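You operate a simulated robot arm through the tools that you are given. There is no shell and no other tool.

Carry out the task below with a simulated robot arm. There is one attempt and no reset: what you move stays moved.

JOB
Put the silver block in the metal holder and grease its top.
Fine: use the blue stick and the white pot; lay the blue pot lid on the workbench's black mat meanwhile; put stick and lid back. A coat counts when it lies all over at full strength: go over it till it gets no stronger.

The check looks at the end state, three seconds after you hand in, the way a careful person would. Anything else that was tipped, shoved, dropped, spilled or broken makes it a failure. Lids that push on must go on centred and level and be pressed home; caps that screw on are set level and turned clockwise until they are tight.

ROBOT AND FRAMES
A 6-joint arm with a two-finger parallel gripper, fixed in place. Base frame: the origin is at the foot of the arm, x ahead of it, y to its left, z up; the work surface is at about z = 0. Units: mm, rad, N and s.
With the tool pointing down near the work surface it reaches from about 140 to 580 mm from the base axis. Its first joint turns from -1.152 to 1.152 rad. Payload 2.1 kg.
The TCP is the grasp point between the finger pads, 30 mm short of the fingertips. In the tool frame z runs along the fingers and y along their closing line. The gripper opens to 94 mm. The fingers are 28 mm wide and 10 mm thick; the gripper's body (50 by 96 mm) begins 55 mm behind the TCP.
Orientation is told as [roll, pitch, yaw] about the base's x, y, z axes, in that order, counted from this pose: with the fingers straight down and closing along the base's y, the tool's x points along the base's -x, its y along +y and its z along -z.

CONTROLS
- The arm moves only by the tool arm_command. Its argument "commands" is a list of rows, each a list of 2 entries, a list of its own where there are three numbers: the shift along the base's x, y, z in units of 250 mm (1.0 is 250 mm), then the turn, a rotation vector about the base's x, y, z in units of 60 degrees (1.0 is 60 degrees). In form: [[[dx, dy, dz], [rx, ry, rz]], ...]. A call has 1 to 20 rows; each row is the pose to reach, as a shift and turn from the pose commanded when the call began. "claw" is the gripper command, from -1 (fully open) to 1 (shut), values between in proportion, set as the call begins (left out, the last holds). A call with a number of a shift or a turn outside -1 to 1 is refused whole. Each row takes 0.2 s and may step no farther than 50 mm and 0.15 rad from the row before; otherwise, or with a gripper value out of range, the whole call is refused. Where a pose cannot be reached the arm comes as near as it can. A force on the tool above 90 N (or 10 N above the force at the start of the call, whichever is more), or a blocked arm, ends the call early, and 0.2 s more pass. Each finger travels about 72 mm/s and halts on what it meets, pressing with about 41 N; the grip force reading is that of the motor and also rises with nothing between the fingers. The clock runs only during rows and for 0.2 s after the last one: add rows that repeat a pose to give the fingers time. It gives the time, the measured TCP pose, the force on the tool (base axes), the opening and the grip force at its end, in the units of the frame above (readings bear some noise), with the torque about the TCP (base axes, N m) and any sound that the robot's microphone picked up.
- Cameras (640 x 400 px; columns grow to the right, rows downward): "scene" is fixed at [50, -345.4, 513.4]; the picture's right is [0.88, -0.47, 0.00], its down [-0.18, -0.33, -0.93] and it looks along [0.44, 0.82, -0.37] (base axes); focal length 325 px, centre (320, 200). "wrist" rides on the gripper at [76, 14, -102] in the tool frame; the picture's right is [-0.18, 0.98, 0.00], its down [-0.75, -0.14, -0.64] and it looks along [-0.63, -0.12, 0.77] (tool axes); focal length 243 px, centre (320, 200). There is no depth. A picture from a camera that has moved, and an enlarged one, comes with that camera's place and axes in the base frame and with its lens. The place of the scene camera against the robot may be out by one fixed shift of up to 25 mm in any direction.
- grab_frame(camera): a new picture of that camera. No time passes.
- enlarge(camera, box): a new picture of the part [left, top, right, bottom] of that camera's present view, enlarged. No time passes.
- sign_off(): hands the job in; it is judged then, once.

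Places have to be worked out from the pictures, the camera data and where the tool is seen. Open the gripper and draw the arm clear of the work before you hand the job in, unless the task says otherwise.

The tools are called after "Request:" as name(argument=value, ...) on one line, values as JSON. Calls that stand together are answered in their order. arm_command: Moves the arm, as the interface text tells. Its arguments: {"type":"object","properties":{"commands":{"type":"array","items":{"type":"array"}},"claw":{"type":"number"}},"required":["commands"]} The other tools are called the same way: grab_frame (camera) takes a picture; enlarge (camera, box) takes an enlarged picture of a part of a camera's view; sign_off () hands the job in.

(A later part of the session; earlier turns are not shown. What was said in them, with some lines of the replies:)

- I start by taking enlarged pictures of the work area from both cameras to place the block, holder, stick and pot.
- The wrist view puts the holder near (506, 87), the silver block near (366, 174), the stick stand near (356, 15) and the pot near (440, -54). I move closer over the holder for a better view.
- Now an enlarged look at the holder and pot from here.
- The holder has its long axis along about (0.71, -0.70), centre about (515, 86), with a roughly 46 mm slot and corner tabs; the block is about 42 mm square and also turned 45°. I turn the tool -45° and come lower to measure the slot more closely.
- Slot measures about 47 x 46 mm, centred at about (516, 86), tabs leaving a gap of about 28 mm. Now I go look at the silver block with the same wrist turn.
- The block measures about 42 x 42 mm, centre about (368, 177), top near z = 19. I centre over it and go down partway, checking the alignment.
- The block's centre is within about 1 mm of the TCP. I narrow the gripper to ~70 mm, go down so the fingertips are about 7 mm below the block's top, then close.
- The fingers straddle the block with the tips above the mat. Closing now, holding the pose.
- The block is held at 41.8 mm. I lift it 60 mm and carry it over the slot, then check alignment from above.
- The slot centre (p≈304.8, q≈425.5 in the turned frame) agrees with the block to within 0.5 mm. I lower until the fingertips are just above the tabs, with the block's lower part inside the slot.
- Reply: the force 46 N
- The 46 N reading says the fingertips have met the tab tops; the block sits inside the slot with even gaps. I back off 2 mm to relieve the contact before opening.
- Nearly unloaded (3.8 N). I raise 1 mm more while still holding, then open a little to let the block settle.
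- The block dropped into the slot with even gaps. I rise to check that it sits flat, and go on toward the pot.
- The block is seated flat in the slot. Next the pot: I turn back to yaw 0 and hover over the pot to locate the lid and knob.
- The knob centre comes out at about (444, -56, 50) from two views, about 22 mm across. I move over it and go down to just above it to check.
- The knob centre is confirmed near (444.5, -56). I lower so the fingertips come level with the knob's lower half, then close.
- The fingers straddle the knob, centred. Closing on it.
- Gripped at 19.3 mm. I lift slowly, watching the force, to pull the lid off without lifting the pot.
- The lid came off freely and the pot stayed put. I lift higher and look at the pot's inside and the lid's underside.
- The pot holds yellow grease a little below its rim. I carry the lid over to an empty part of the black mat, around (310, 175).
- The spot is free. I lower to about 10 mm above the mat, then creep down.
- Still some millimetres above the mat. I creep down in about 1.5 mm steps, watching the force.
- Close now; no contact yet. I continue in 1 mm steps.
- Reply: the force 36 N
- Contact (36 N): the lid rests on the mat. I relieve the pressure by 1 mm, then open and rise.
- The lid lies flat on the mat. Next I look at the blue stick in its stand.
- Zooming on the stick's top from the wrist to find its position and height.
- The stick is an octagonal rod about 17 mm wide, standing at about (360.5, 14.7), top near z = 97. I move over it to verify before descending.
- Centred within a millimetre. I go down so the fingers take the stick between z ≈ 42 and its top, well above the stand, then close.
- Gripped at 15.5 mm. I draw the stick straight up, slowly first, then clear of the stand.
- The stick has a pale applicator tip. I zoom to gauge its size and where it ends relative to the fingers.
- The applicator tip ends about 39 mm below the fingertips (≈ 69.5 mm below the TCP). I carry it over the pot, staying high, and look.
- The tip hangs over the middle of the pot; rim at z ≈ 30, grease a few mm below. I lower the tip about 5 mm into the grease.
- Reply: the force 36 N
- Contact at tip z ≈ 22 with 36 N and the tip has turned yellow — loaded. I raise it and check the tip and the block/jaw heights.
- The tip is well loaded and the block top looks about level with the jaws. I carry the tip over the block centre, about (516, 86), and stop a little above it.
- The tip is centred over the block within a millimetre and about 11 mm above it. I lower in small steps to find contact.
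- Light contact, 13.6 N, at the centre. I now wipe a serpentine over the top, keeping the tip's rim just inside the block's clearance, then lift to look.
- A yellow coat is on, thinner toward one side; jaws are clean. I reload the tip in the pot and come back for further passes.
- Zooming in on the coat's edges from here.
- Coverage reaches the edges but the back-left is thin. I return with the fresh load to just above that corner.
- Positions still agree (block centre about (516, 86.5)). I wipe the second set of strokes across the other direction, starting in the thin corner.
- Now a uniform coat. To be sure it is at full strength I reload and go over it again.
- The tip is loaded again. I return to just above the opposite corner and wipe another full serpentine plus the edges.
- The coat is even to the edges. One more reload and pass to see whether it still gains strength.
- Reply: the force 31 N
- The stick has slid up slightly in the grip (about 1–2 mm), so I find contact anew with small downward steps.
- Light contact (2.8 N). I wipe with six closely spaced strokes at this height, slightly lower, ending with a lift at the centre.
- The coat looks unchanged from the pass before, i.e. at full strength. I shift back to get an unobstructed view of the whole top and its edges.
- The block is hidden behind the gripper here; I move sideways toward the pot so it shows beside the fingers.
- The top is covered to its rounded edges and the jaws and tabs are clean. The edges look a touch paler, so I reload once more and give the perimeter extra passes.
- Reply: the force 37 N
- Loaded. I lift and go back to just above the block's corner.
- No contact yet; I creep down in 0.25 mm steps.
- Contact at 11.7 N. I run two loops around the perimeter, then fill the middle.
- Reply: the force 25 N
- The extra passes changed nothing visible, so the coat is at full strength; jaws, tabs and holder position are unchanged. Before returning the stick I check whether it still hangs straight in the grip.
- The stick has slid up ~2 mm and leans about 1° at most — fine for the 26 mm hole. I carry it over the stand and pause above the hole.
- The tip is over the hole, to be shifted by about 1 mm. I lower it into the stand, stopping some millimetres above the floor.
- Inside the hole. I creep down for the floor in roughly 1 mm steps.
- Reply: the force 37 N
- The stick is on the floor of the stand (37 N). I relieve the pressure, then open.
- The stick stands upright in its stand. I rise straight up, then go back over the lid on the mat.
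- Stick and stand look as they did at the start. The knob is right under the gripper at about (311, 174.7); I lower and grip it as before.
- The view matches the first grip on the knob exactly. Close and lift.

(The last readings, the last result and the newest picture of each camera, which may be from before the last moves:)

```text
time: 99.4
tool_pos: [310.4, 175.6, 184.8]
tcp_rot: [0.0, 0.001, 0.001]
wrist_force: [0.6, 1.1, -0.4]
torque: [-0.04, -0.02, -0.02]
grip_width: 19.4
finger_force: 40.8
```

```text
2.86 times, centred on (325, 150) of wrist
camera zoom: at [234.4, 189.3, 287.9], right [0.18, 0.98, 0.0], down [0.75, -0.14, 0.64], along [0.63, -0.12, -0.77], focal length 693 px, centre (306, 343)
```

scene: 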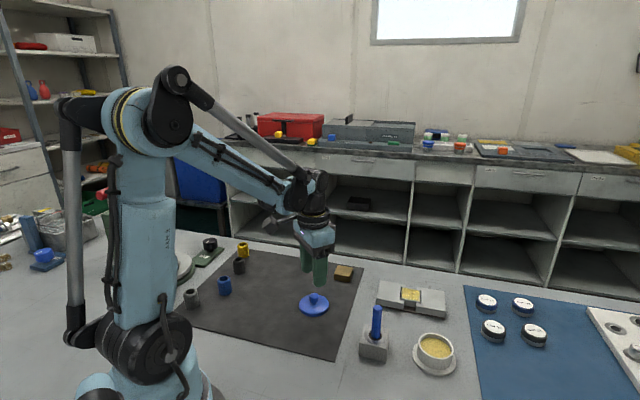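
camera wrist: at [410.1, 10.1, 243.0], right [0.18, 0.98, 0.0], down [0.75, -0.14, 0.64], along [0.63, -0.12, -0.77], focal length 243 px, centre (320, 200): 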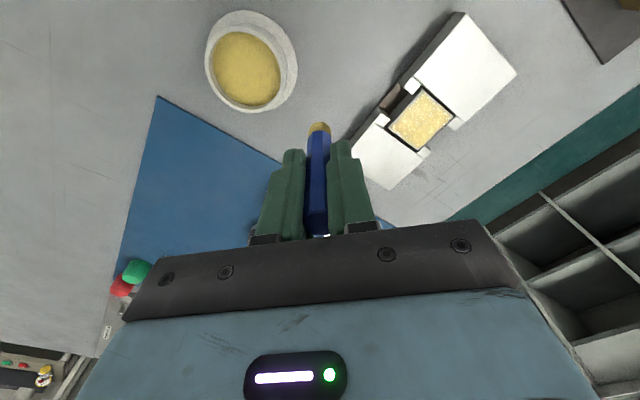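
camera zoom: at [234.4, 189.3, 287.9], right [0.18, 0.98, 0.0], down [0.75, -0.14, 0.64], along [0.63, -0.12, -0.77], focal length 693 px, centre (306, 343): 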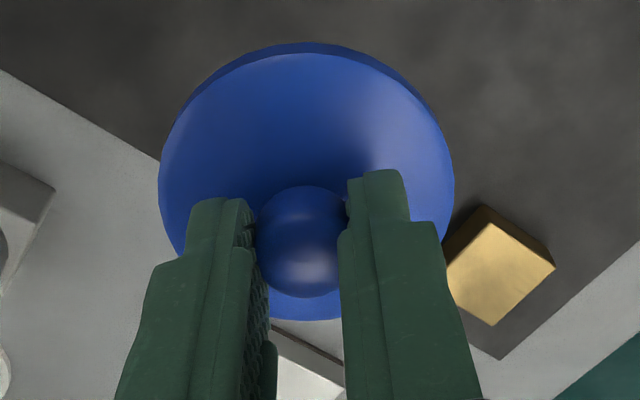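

The lid is held level just as before. I carry it back over the pot along the same path and lower to about 15 mm above its seat.

Request:
arm_command(commands=[[[0.09, -0.154, 0.01], [0, 0, 0]], [[0.18, -0.308, 0.01], [0, 0, 0]], [[0.269, -0.462, 0.01], [0, 0, 0]], [[0.358, -0.616, 0.01], [0, 0, 0]], [[0.447, -0.77, 0.01], [0, 0, 0]], [[0.536, -0.925, 0.01], [0, 0, 0]], [[0.536, -0.925, -0.12], [0, 0, 0]], [[0.536, -0.925, -0.25], [0, 0, 0]], [[0.536, -0.925, -0.38], [0, 0, 0]], [[0.536, -0.925, -0.38], [0, 0, 0]]])

Request:
enlarge(camera="wrist", box=[220, 60, 430, 200])

Request:
enlarge(camera="scene", box=[390, 290, 480, 380])

```text
time: 101.6
tool_pos: [446.4, -56.5, 90.4]
tcp_rot: [-0.001, 0.002, 0.0]
wrist_force: [0.0, 0.4, 0.0]
torque: [0.0, -0.01, -0.02]
grip_width: 19.6
finger_force: 40.5
```

```text
2.86 times, centred on (325, 130) of wrist
camera zoom: at [370.0, -41.9, 193.5], right [0.18, 0.98, 0.0], down [0.75, -0.14, 0.64], along [0.63, -0.12, -0.77], focal length 693 px, centre (306, 400)
```

zoom: 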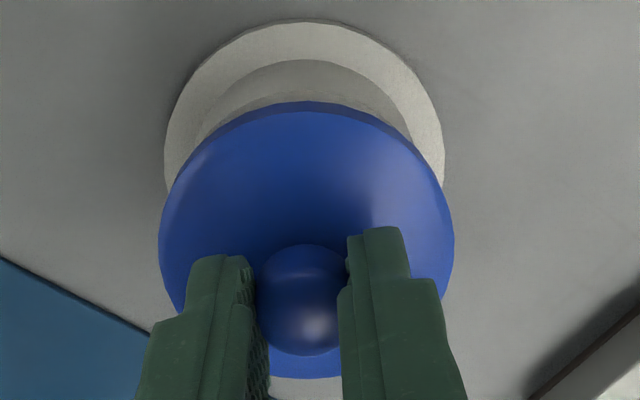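

```text
4.44 times, centred on (435, 335) of scene
camera zoom: at [50.0, -345.4, 513.4], right [0.88, -0.47, 0.0], down [-0.18, -0.33, -0.93], along [0.44, 0.82, -0.37], focal length 1443 px, centre (-191, -400)
```

zoom: 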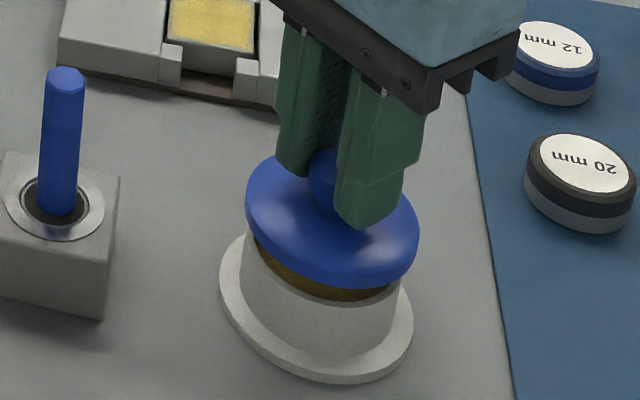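

The TCP is 1.6 mm too far in x compared with the original seat. I correct that and lower to just above the rim.

Request:
arm_command(commands=[[[-0.0064, 0, 0], [0, 0, 0]], [[-0.0064, 0, -0.02], [0, 0, 0]], [[-0.0064, 0, -0.035], [0, 0, 0]], [[-0.0064, 0, -0.035], [0, 0, 0]]])

Request:
enlarge(camera="wrist", box=[220, 80, 430, 220])

Request:
enlarge(camera="scene", box=[390, 300, 480, 380])

```text
time: 102.6
tool_pos: [443.7, -55.7, 80.6]
tcp_rot: [-0.002, -0.001, 0.0]
wrist_force: [1.0, -0.7, -0.2]
torque: [0.0, 0.01, -0.01]
grip_width: 19.5
finger_force: 40.9
```

```text
2.86 times, centred on (325, 150) of wrist
camera zoom: at [368.2, -42.3, 183.7], right [0.18, 0.98, 0.0], down [0.75, -0.14, 0.64], along [0.63, -0.12, -0.77], focal length 693 px, centre (306, 343)
```

zoom: 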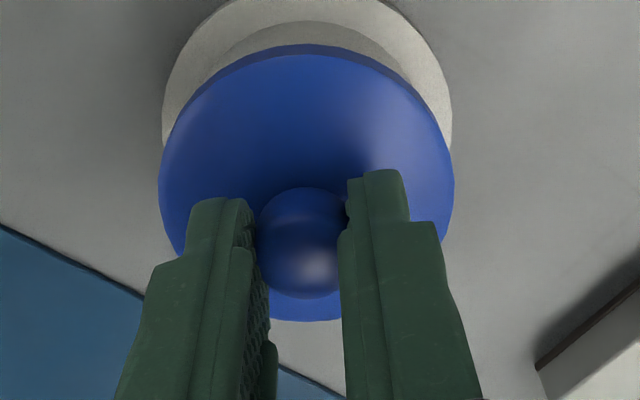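

```text
5.00 times, centred on (435, 340) of scene
camera zoom: at [50.0, -345.4, 513.4], right [0.88, -0.47, 0.0], down [-0.18, -0.33, -0.93], along [0.44, 0.82, -0.37], focal length 1623 px, centre (-255, -500)
```

zoom: 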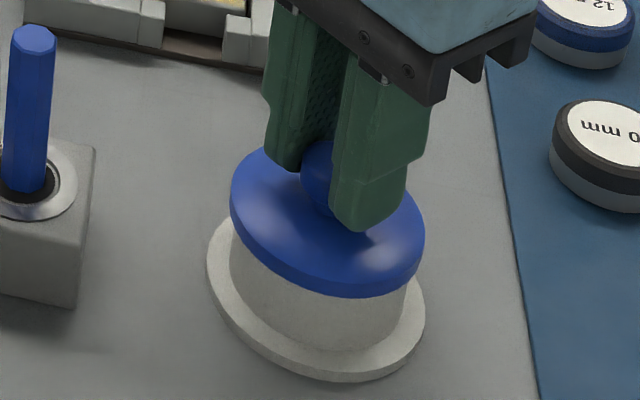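

This matches the view just after lift-off. I lower the last 7 mm in small steps.

Request:
arm_command(commands=[[[0, 0, -0.006], [0, 0, 0]], [[0, 0, -0.012], [0, 0, 0]], [[0, 0, -0.018], [0, 0, 0]], [[0, 0, -0.023], [0, 0, 0]], [[0, 0, -0.026], [0, 0, 0]], [[0, 0, -0.026], [0, 0, 0]]])

Request:
enlarge(camera="scene", box=[390, 300, 480, 380])

Request:
enlarge(camera="wrist", box=[220, 80, 430, 220])

```text
time: 104.0
tool_pos: [444.4, -56.6, 73.6]
tcp_rot: [0.002, 0.0, 0.0]
wrist_force: [-0.6, -0.7, -0.2]
torque: [-0.05, -0.01, -0.04]
grip_width: 19.7
finger_force: 41.3
```

```text
5.00 times, centred on (435, 340) of scene
camera zoom: at [50.0, -345.4, 513.4], right [0.88, -0.47, 0.0], down [-0.18, -0.33, -0.93], along [0.44, 0.82, -0.37], focal length 1623 px, centre (-255, -500)
```

zoom: 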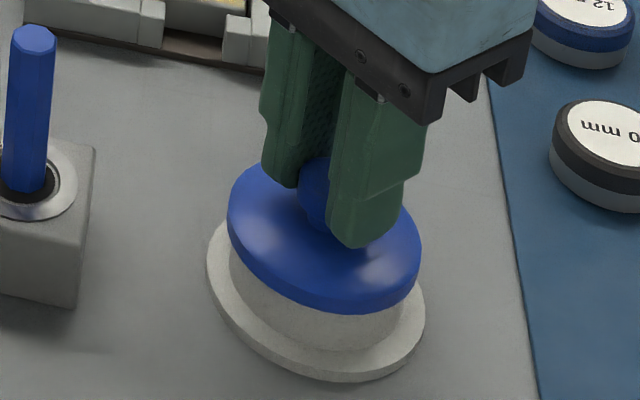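

```text
2.86 times, centred on (325, 150) of wrist
camera zoom: at [367.8, -42.4, 176.3], right [0.18, 0.98, 0.0], down [0.75, -0.14, 0.64], along [0.63, -0.12, -0.77], focal length 693 px, centre (306, 343)
```

zoom: 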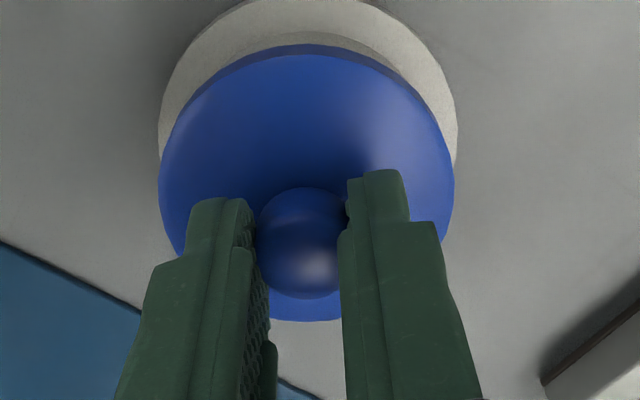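

Within about 0.6 mm of the original seat, no contact force yet. I correct by (+0.6, +0.5) mm and press down gently.

Request:
arm_command(commands=[[[0.0024, 0.002, 0], [0, 0, 0]], [[0.0024, 0.002, -0.003], [0, 0, 0]], [[0.0024, 0.002, -0.005], [0, 0, 0]], [[0.0024, 0.002, -0.005], [0, 0, 0]]])

Request:
enlarge(camera="scene", box=[390, 300, 480, 380])

```text
time: 105.0
tool_pos: [444.8, -55.4, 71.7]
tcp_rot: [-0.001, -0.001, -0.002]
wrist_force: [0.4, -1.0, 7.9]
torque: [0.0, -0.02, 0.02]
grip_width: 19.7
finger_force: 40.9
```

```text
5.00 times, centred on (435, 340) of scene
camera zoom: at [49.9, -345.4, 513.4], right [0.88, -0.47, 0.0], down [-0.18, -0.33, -0.93], along [0.44, 0.82, -0.37], focal length 1623 px, centre (-255, -500)
```

zoom: 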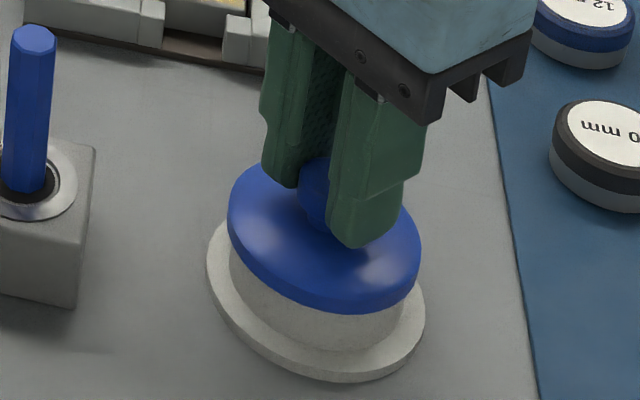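

Contact at about 8 N. I press a little more so the lid is fully home, then relieve.

Request:
arm_command(commands=[[[0, 0, -0.002], [0, 0, 0]], [[0, 0, -0.004], [0, 0, 0]], [[0, 0, -0.004], [0, 0, 0]]])

Request:
enlarge(camera="scene", box=[390, 300, 480, 380])

Request:
enlarge(camera="wrist", box=[220, 80, 430, 220])

```text
time: 105.8
tool_pos: [443.1, -57.0, 71.5]
tcp_rot: [0.0, 0.001, 0.0]
wrist_force: [-1.3, -0.6, 37.6]
torque: [-0.06, 0.01, -0.03]
grip_width: 19.8
finger_force: 40.4
```

```text
5.00 times, centred on (435, 340) of scene
camera zoom: at [49.8, -345.4, 513.5], right [0.88, -0.47, 0.0], down [-0.18, -0.33, -0.93], along [0.44, 0.82, -0.37], focal length 1623 px, centre (-255, -500)
```

zoom: 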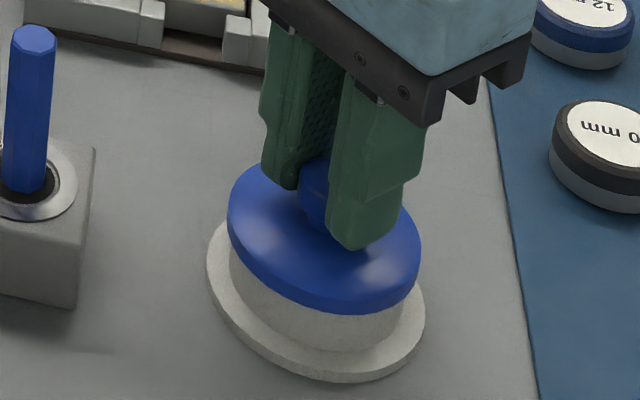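

```text
2.86 times, centred on (325, 150) of wrist
camera zoom: at [368.4, -41.9, 174.9], right [0.18, 0.98, 0.0], down [0.75, -0.14, 0.64], along [0.63, -0.12, -0.77], focal length 693 px, centre (306, 343)
```

zoom: 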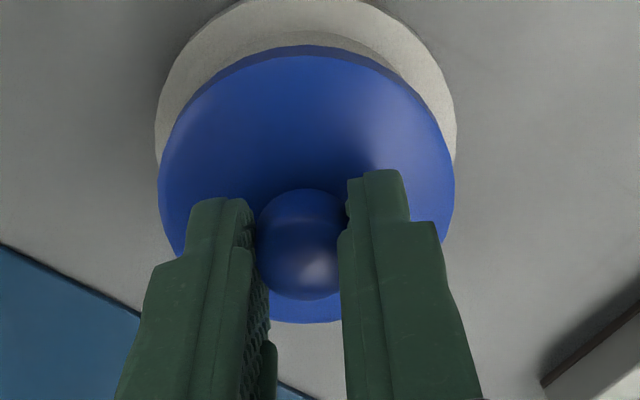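

Seated at 37.6 N, at exactly the original xy. I relieve the pressure, open and rise clear.

Request:
arm_command(commands=[[[0, 0, 0.004], [0, 0, 0]], [[0, 0, 0.004], [0, 0, 0]]])

Request:
arm_command(commands=[[[0, 0, 0], [0, 0, 0]], [[0, 0, 0], [0, 0, 0]], [[0, 0, 0], [0, 0, 0]]], claw=0.0)

Request:
arm_command(commands=[[[0, 0, 0.1], [0, 0, 0]], [[0, 0, 0.25], [0, 0, 0]], [[0, 0, 0.4], [0, 0, 0]], [[0, 0, 0.5], [0, 0, 0]], [[0, 0, 0.5], [0, 0, 0]]])

Request:
enlarge(camera="scene", box=[400, 320, 470, 380])

Request:
enlarge(camera="wrist", box=[240, 20, 400, 130])

Request:
grab_frame(camera="wrist")

```text
time: 106.4
tool_pos: [445.1, -57.0, 71.5]
tcp_rot: [0.0, -0.001, -0.002]
wrist_force: [1.1, -2.0, 7.6]
torque: [-0.06, 0.01, 0.01]
grip_width: 19.8
finger_force: 40.9
```

```text
time: 107.2
tool_pos: [443.6, -55.7, 71.4]
tcp_rot: [0.001, 0.002, 0.0]
wrist_force: [-0.3, 1.3, -0.2]
torque: [-0.03, -0.01, -0.01]
grip_width: 47.0
finger_force: 0.1
```

```text
time: 108.4
tool_pos: [443.6, -57.3, 199.7]
tcp_rot: [0.001, 0.001, -0.001]
wrist_force: [0.0, -0.4, -0.2]
torque: [-0.05, 0.04, 0.01]
grip_width: 47.0
finger_force: 0.1
```

```text
6.67 times, centred on (435, 350) of scene
camera zoom: at [50.0, -345.4, 513.4], right [0.88, -0.47, 0.0], down [-0.18, -0.33, -0.93], along [0.44, 0.82, -0.37], focal length 2165 px, centre (-447, -800)
```

zoom: 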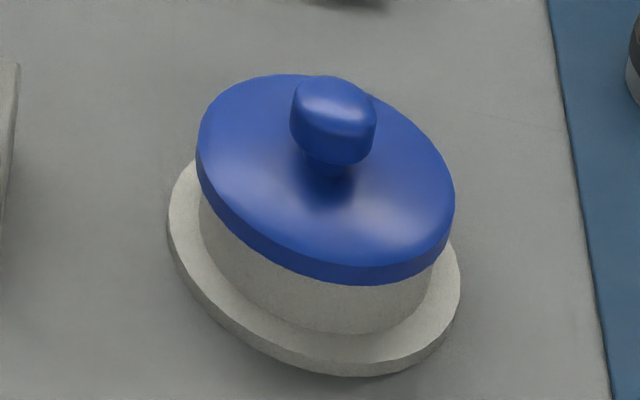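

```text
3.64 times, centred on (320, 75) of wrist
camera zoom: at [367.8, -42.3, 301.3], right [0.18, 0.98, 0.0], down [0.75, -0.14, 0.64], along [0.63, -0.12, -0.77], focal length 882 px, centre (320, 654)
```

zoom: 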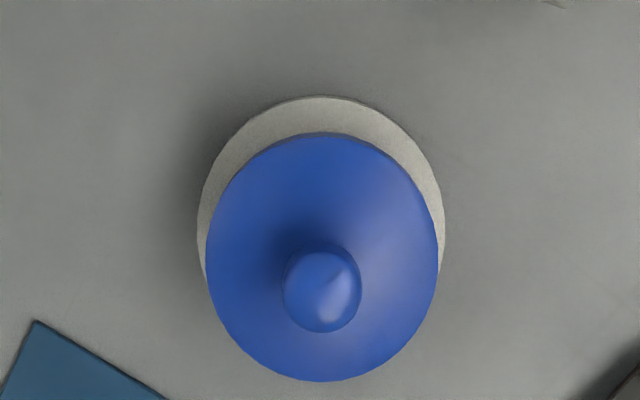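

```text
taken
camera wrist: at [367.8, -42.3, 301.3], right [0.18, 0.98, 0.0], down [0.75, -0.14, 0.64], along [0.63, -0.12, -0.77], focal length 243 px, centre (320, 200)
```

wrist: 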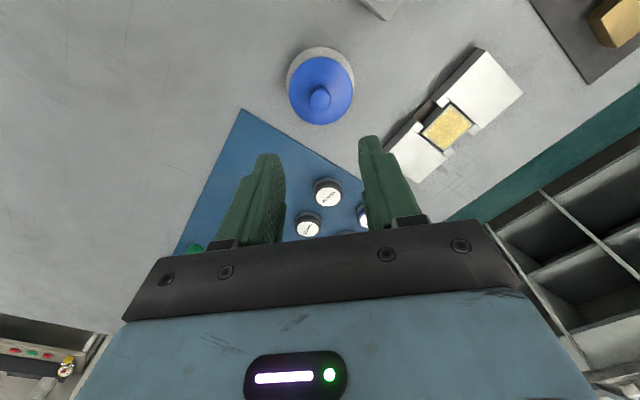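

The lid looks exactly as at the start. I take a final close look at the greased block from above, with nothing in the grip.

Request:
arm_command(commands=[[[0.06, 0.142, 0], [0, 0, 0]], [[0.12, 0.284, 0], [0, 0, 0]], [[0.18, 0.426, -0.05], [0, 0, 0]], [[0.24, 0.568, -0.15], [0, 0, 0]], [[0.24, 0.568, -0.24], [0, 0, 0]], [[0.24, 0.568, -0.24], [0, 0, 0]]], claw=-0.5)

Request:
enlarge(camera="wrist", box=[280, 60, 360, 130])

Request:
enlarge(camera="wrist", box=[240, 20, 400, 160])

Request:
enlarge(camera="scene", box=[340, 260, 480, 380])

```text
time: 109.8
tool_pos: [504.3, 86.4, 136.7]
tcp_rot: [0.0, 0.0, 0.0]
wrist_force: [0.1, 0.2, 0.2]
torque: [0.02, -0.01, 0.0]
grip_width: 70.5
finger_force: 0.2
```

```text
5.71 times, centred on (320, 95) of wrist
camera zoom: at [428.6, 100.1, 239.6], right [0.18, 0.98, 0.0], down [0.75, -0.14, 0.64], along [0.63, -0.12, -0.77], focal length 1386 px, centre (320, 800)
```

zoom: 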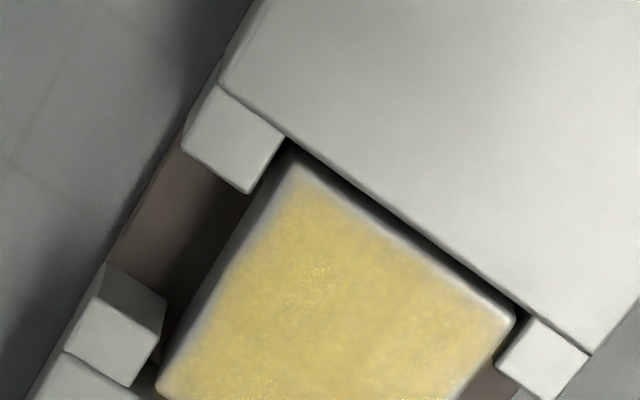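

```text
2.86 times, centred on (320, 90) of wrist
camera zoom: at [428.6, 100.1, 239.6], right [0.18, 0.98, 0.0], down [0.75, -0.14, 0.64], along [0.63, -0.12, -0.77], focal length 693 px, centre (320, 514)
```

zoom: 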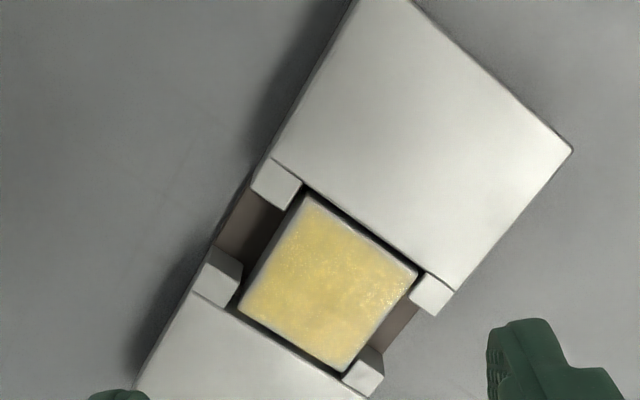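

```text
3.33 times, centred on (410, 320) of scene
camera zoom: at [50.0, -345.4, 513.4], right [0.88, -0.47, 0.0], down [-0.18, -0.33, -0.93], along [0.44, 0.82, -0.37], focal length 1082 px, centre (20, -200)
```

zoom: 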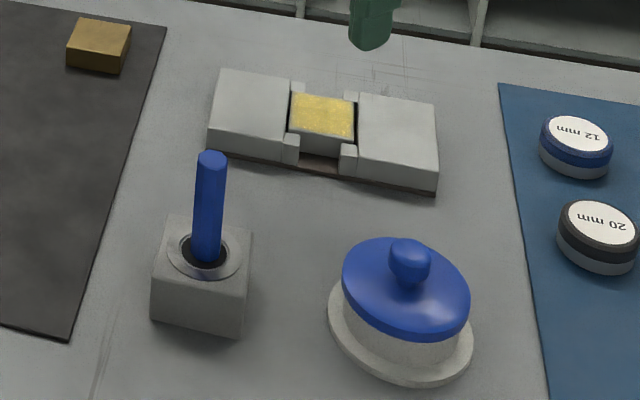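

I compare the other corners and edges of the coat too.

Request:
enlarge(camera="wrist", box=[290, 80, 360, 150])

Request:
enlarge(camera="wrist", box=[300, 80, 335, 105])

```text
5.71 times, centred on (325, 115) of wrist
camera zoom: at [428.6, 100.1, 239.6], right [0.18, 0.98, 0.0], down [0.75, -0.14, 0.64], along [0.63, -0.12, -0.77], focal length 1386 px, centre (291, 686)
```

zoom: 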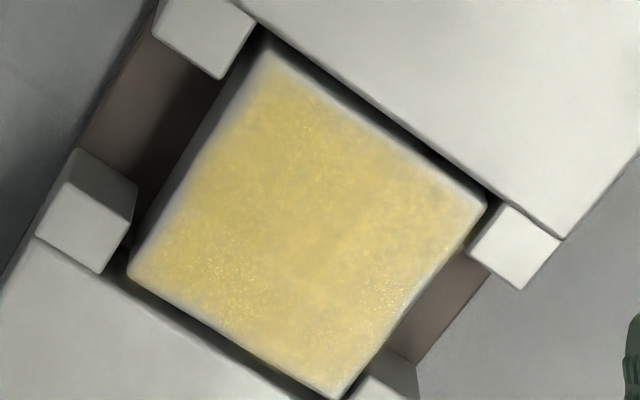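

```text
16.00 times, centred on (318, 92) of wrist
camera zoom: at [428.6, 100.1, 239.6], right [0.18, 0.98, 0.0], down [0.75, -0.14, 0.64], along [0.63, -0.12, -0.77], focal length 3882 px, centre (360, 1920)
```

zoom: 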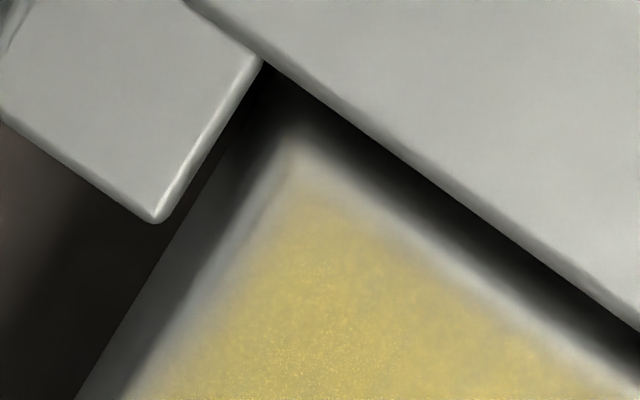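

The near corner looks slightly paler than the rest; I zoom each of the other corners at the same scale to compare.

Request:
enlarge(camera="wrist", box=[330, 100, 365, 125])

Request:
enlarge(camera="wrist", box=[280, 115, 315, 140])

Request:
enlarge(camera="wrist", box=[315, 130, 350, 155])

```text
16.00 times, centred on (348, 112) of wrist
camera zoom: at [428.6, 100.1, 239.6], right [0.18, 0.98, 0.0], down [0.75, -0.14, 0.64], along [0.63, -0.12, -0.77], focal length 3882 px, centre (-120, 1600)
```

zoom: 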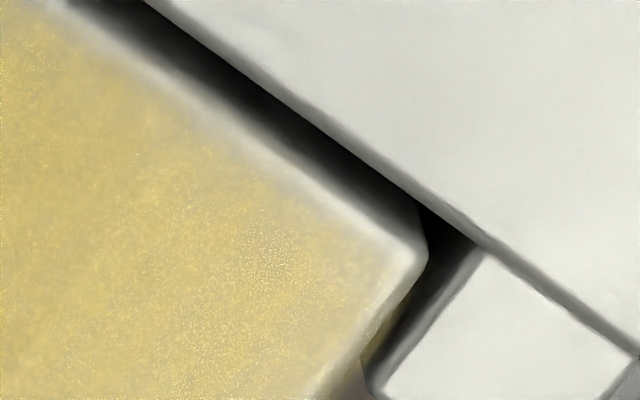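

```text
16.00 times, centred on (298, 128) of wrist
camera zoom: at [428.6, 100.1, 239.6], right [0.18, 0.98, 0.0], down [0.75, -0.14, 0.64], along [0.63, -0.12, -0.77], focal length 3882 px, centre (680, 1360)
```

zoom: 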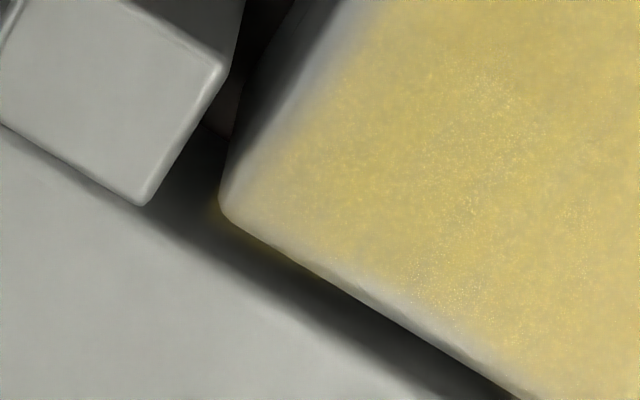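

```text
16.00 times, centred on (332, 142) of wrist
camera zoom: at [428.6, 100.1, 239.6], right [0.18, 0.98, 0.0], down [0.75, -0.14, 0.64], along [0.63, -0.12, -0.77], focal length 3882 px, centre (120, 1120)
```

zoom: 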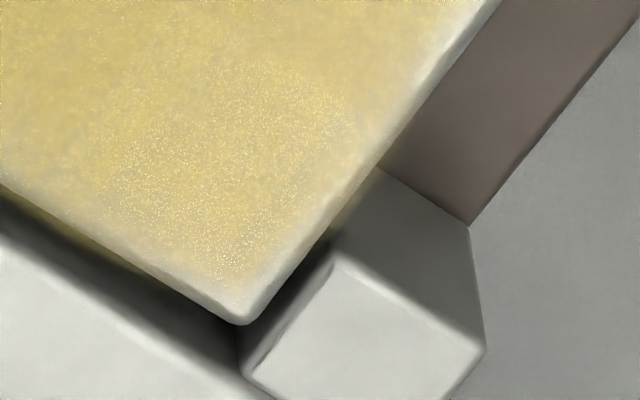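

All corners show the same narrow pale rim, which is the rounded edge facing the camera, and the coat is even elsewhere. I withdraw the arm with the gripper open and take a last overall look.

Request:
arm_command(commands=[[[0, 0, 0.16], [0, 0, 0]], [[-0.05, 0, 0.34], [0, 0, 0]], [[-0.15, -0.01, 0.5], [0, 0, 0]], [[-0.25, -0.02, 0.66], [0, 0, 0]], [[-0.35, -0.03, 0.8], [0, 0, 0]], [[-0.45, -0.05, 0.92], [0, 0, 0]], [[-0.6, -0.08, 0.98], [0, 0, 0]], [[-0.6, -0.08, 0.98], [0, 0, 0]]], claw=-1)

Request:
grab_frame(camera="scene")

Request:
grab_frame(camera="wrist")

Request:
enlarge(camera="scene", box=[340, 260, 480, 380])

```text
time: 111.6
tool_pos: [354.0, 65.7, 380.5]
tcp_rot: [-0.001, 0.0, 0.0]
wrist_force: [0.1, -0.4, 0.4]
torque: [-0.01, 0.04, -0.02]
grip_width: 94.1
finger_force: 0.0
```

```text
taken
```

scene: 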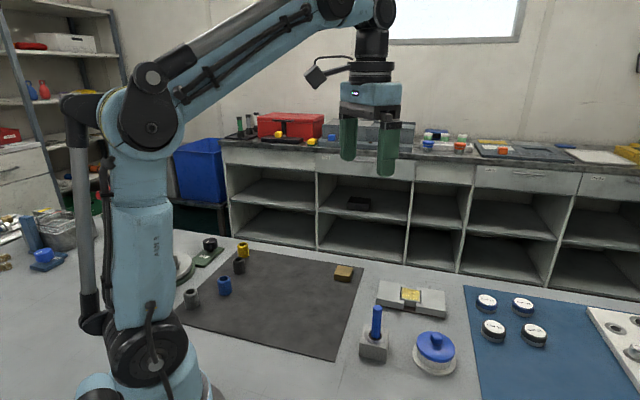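

```text
taken
camera wrist: at [277.6, 80.4, 484.3], right [0.18, 0.98, 0.0], down [0.75, -0.14, 0.64], along [0.63, -0.12, -0.77], focal length 243 px, centre (320, 200)
```

wrist: 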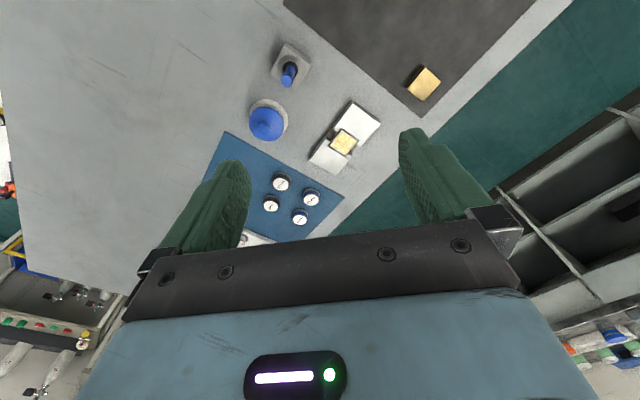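

```text
3.33 times, centred on (410, 320) of scene
camera zoom: at [49.9, -345.4, 513.4], right [0.88, -0.47, 0.0], down [-0.18, -0.33, -0.93], along [0.44, 0.82, -0.37], focal length 1082 px, centre (20, -200)
```

zoom: 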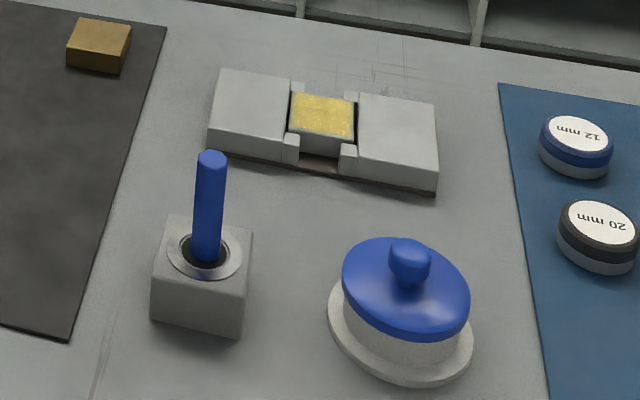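

The greased block sits in the holder, the stick is upright in its stand, the lid is level on the pot, and nothing else has moved. The arm is clear and the gripper open, so I hand in.

Request:
sign_off()

```text
The job is handed in.
```

The silver block is in the metal holder with its top greased. The blue stick is back in its stand, and the blue lid is back on the white pot.

- **Coat:** I went over the top five times, with a fresh load from the pot each time. The last two passes, including extra ones along the edges, made no visible difference. A narrow rim at the edges and corners still looks paler. I took that to be the block's rounded edge, but I judged it from the pictures only.
- **Block:** it dropped the last few millimetres into the slot, because the fingers were too wide to pass between the holder's corner tabs. It sits flat in the slot.
- **Stick:** it slid up about 2 mm and tilted slightly in the grip while I was wiping. It now stands upright in its stand, as it did at the start.
- **Lid:** it lay flat on the black mat while the pot was in use. I then set it back centred at its original place and pressed it down with about 38 N.

In the final pictures I saw no grease on the holder's jaws or tabs, and nothing else had moved. The arm is clear and the gripper is open.
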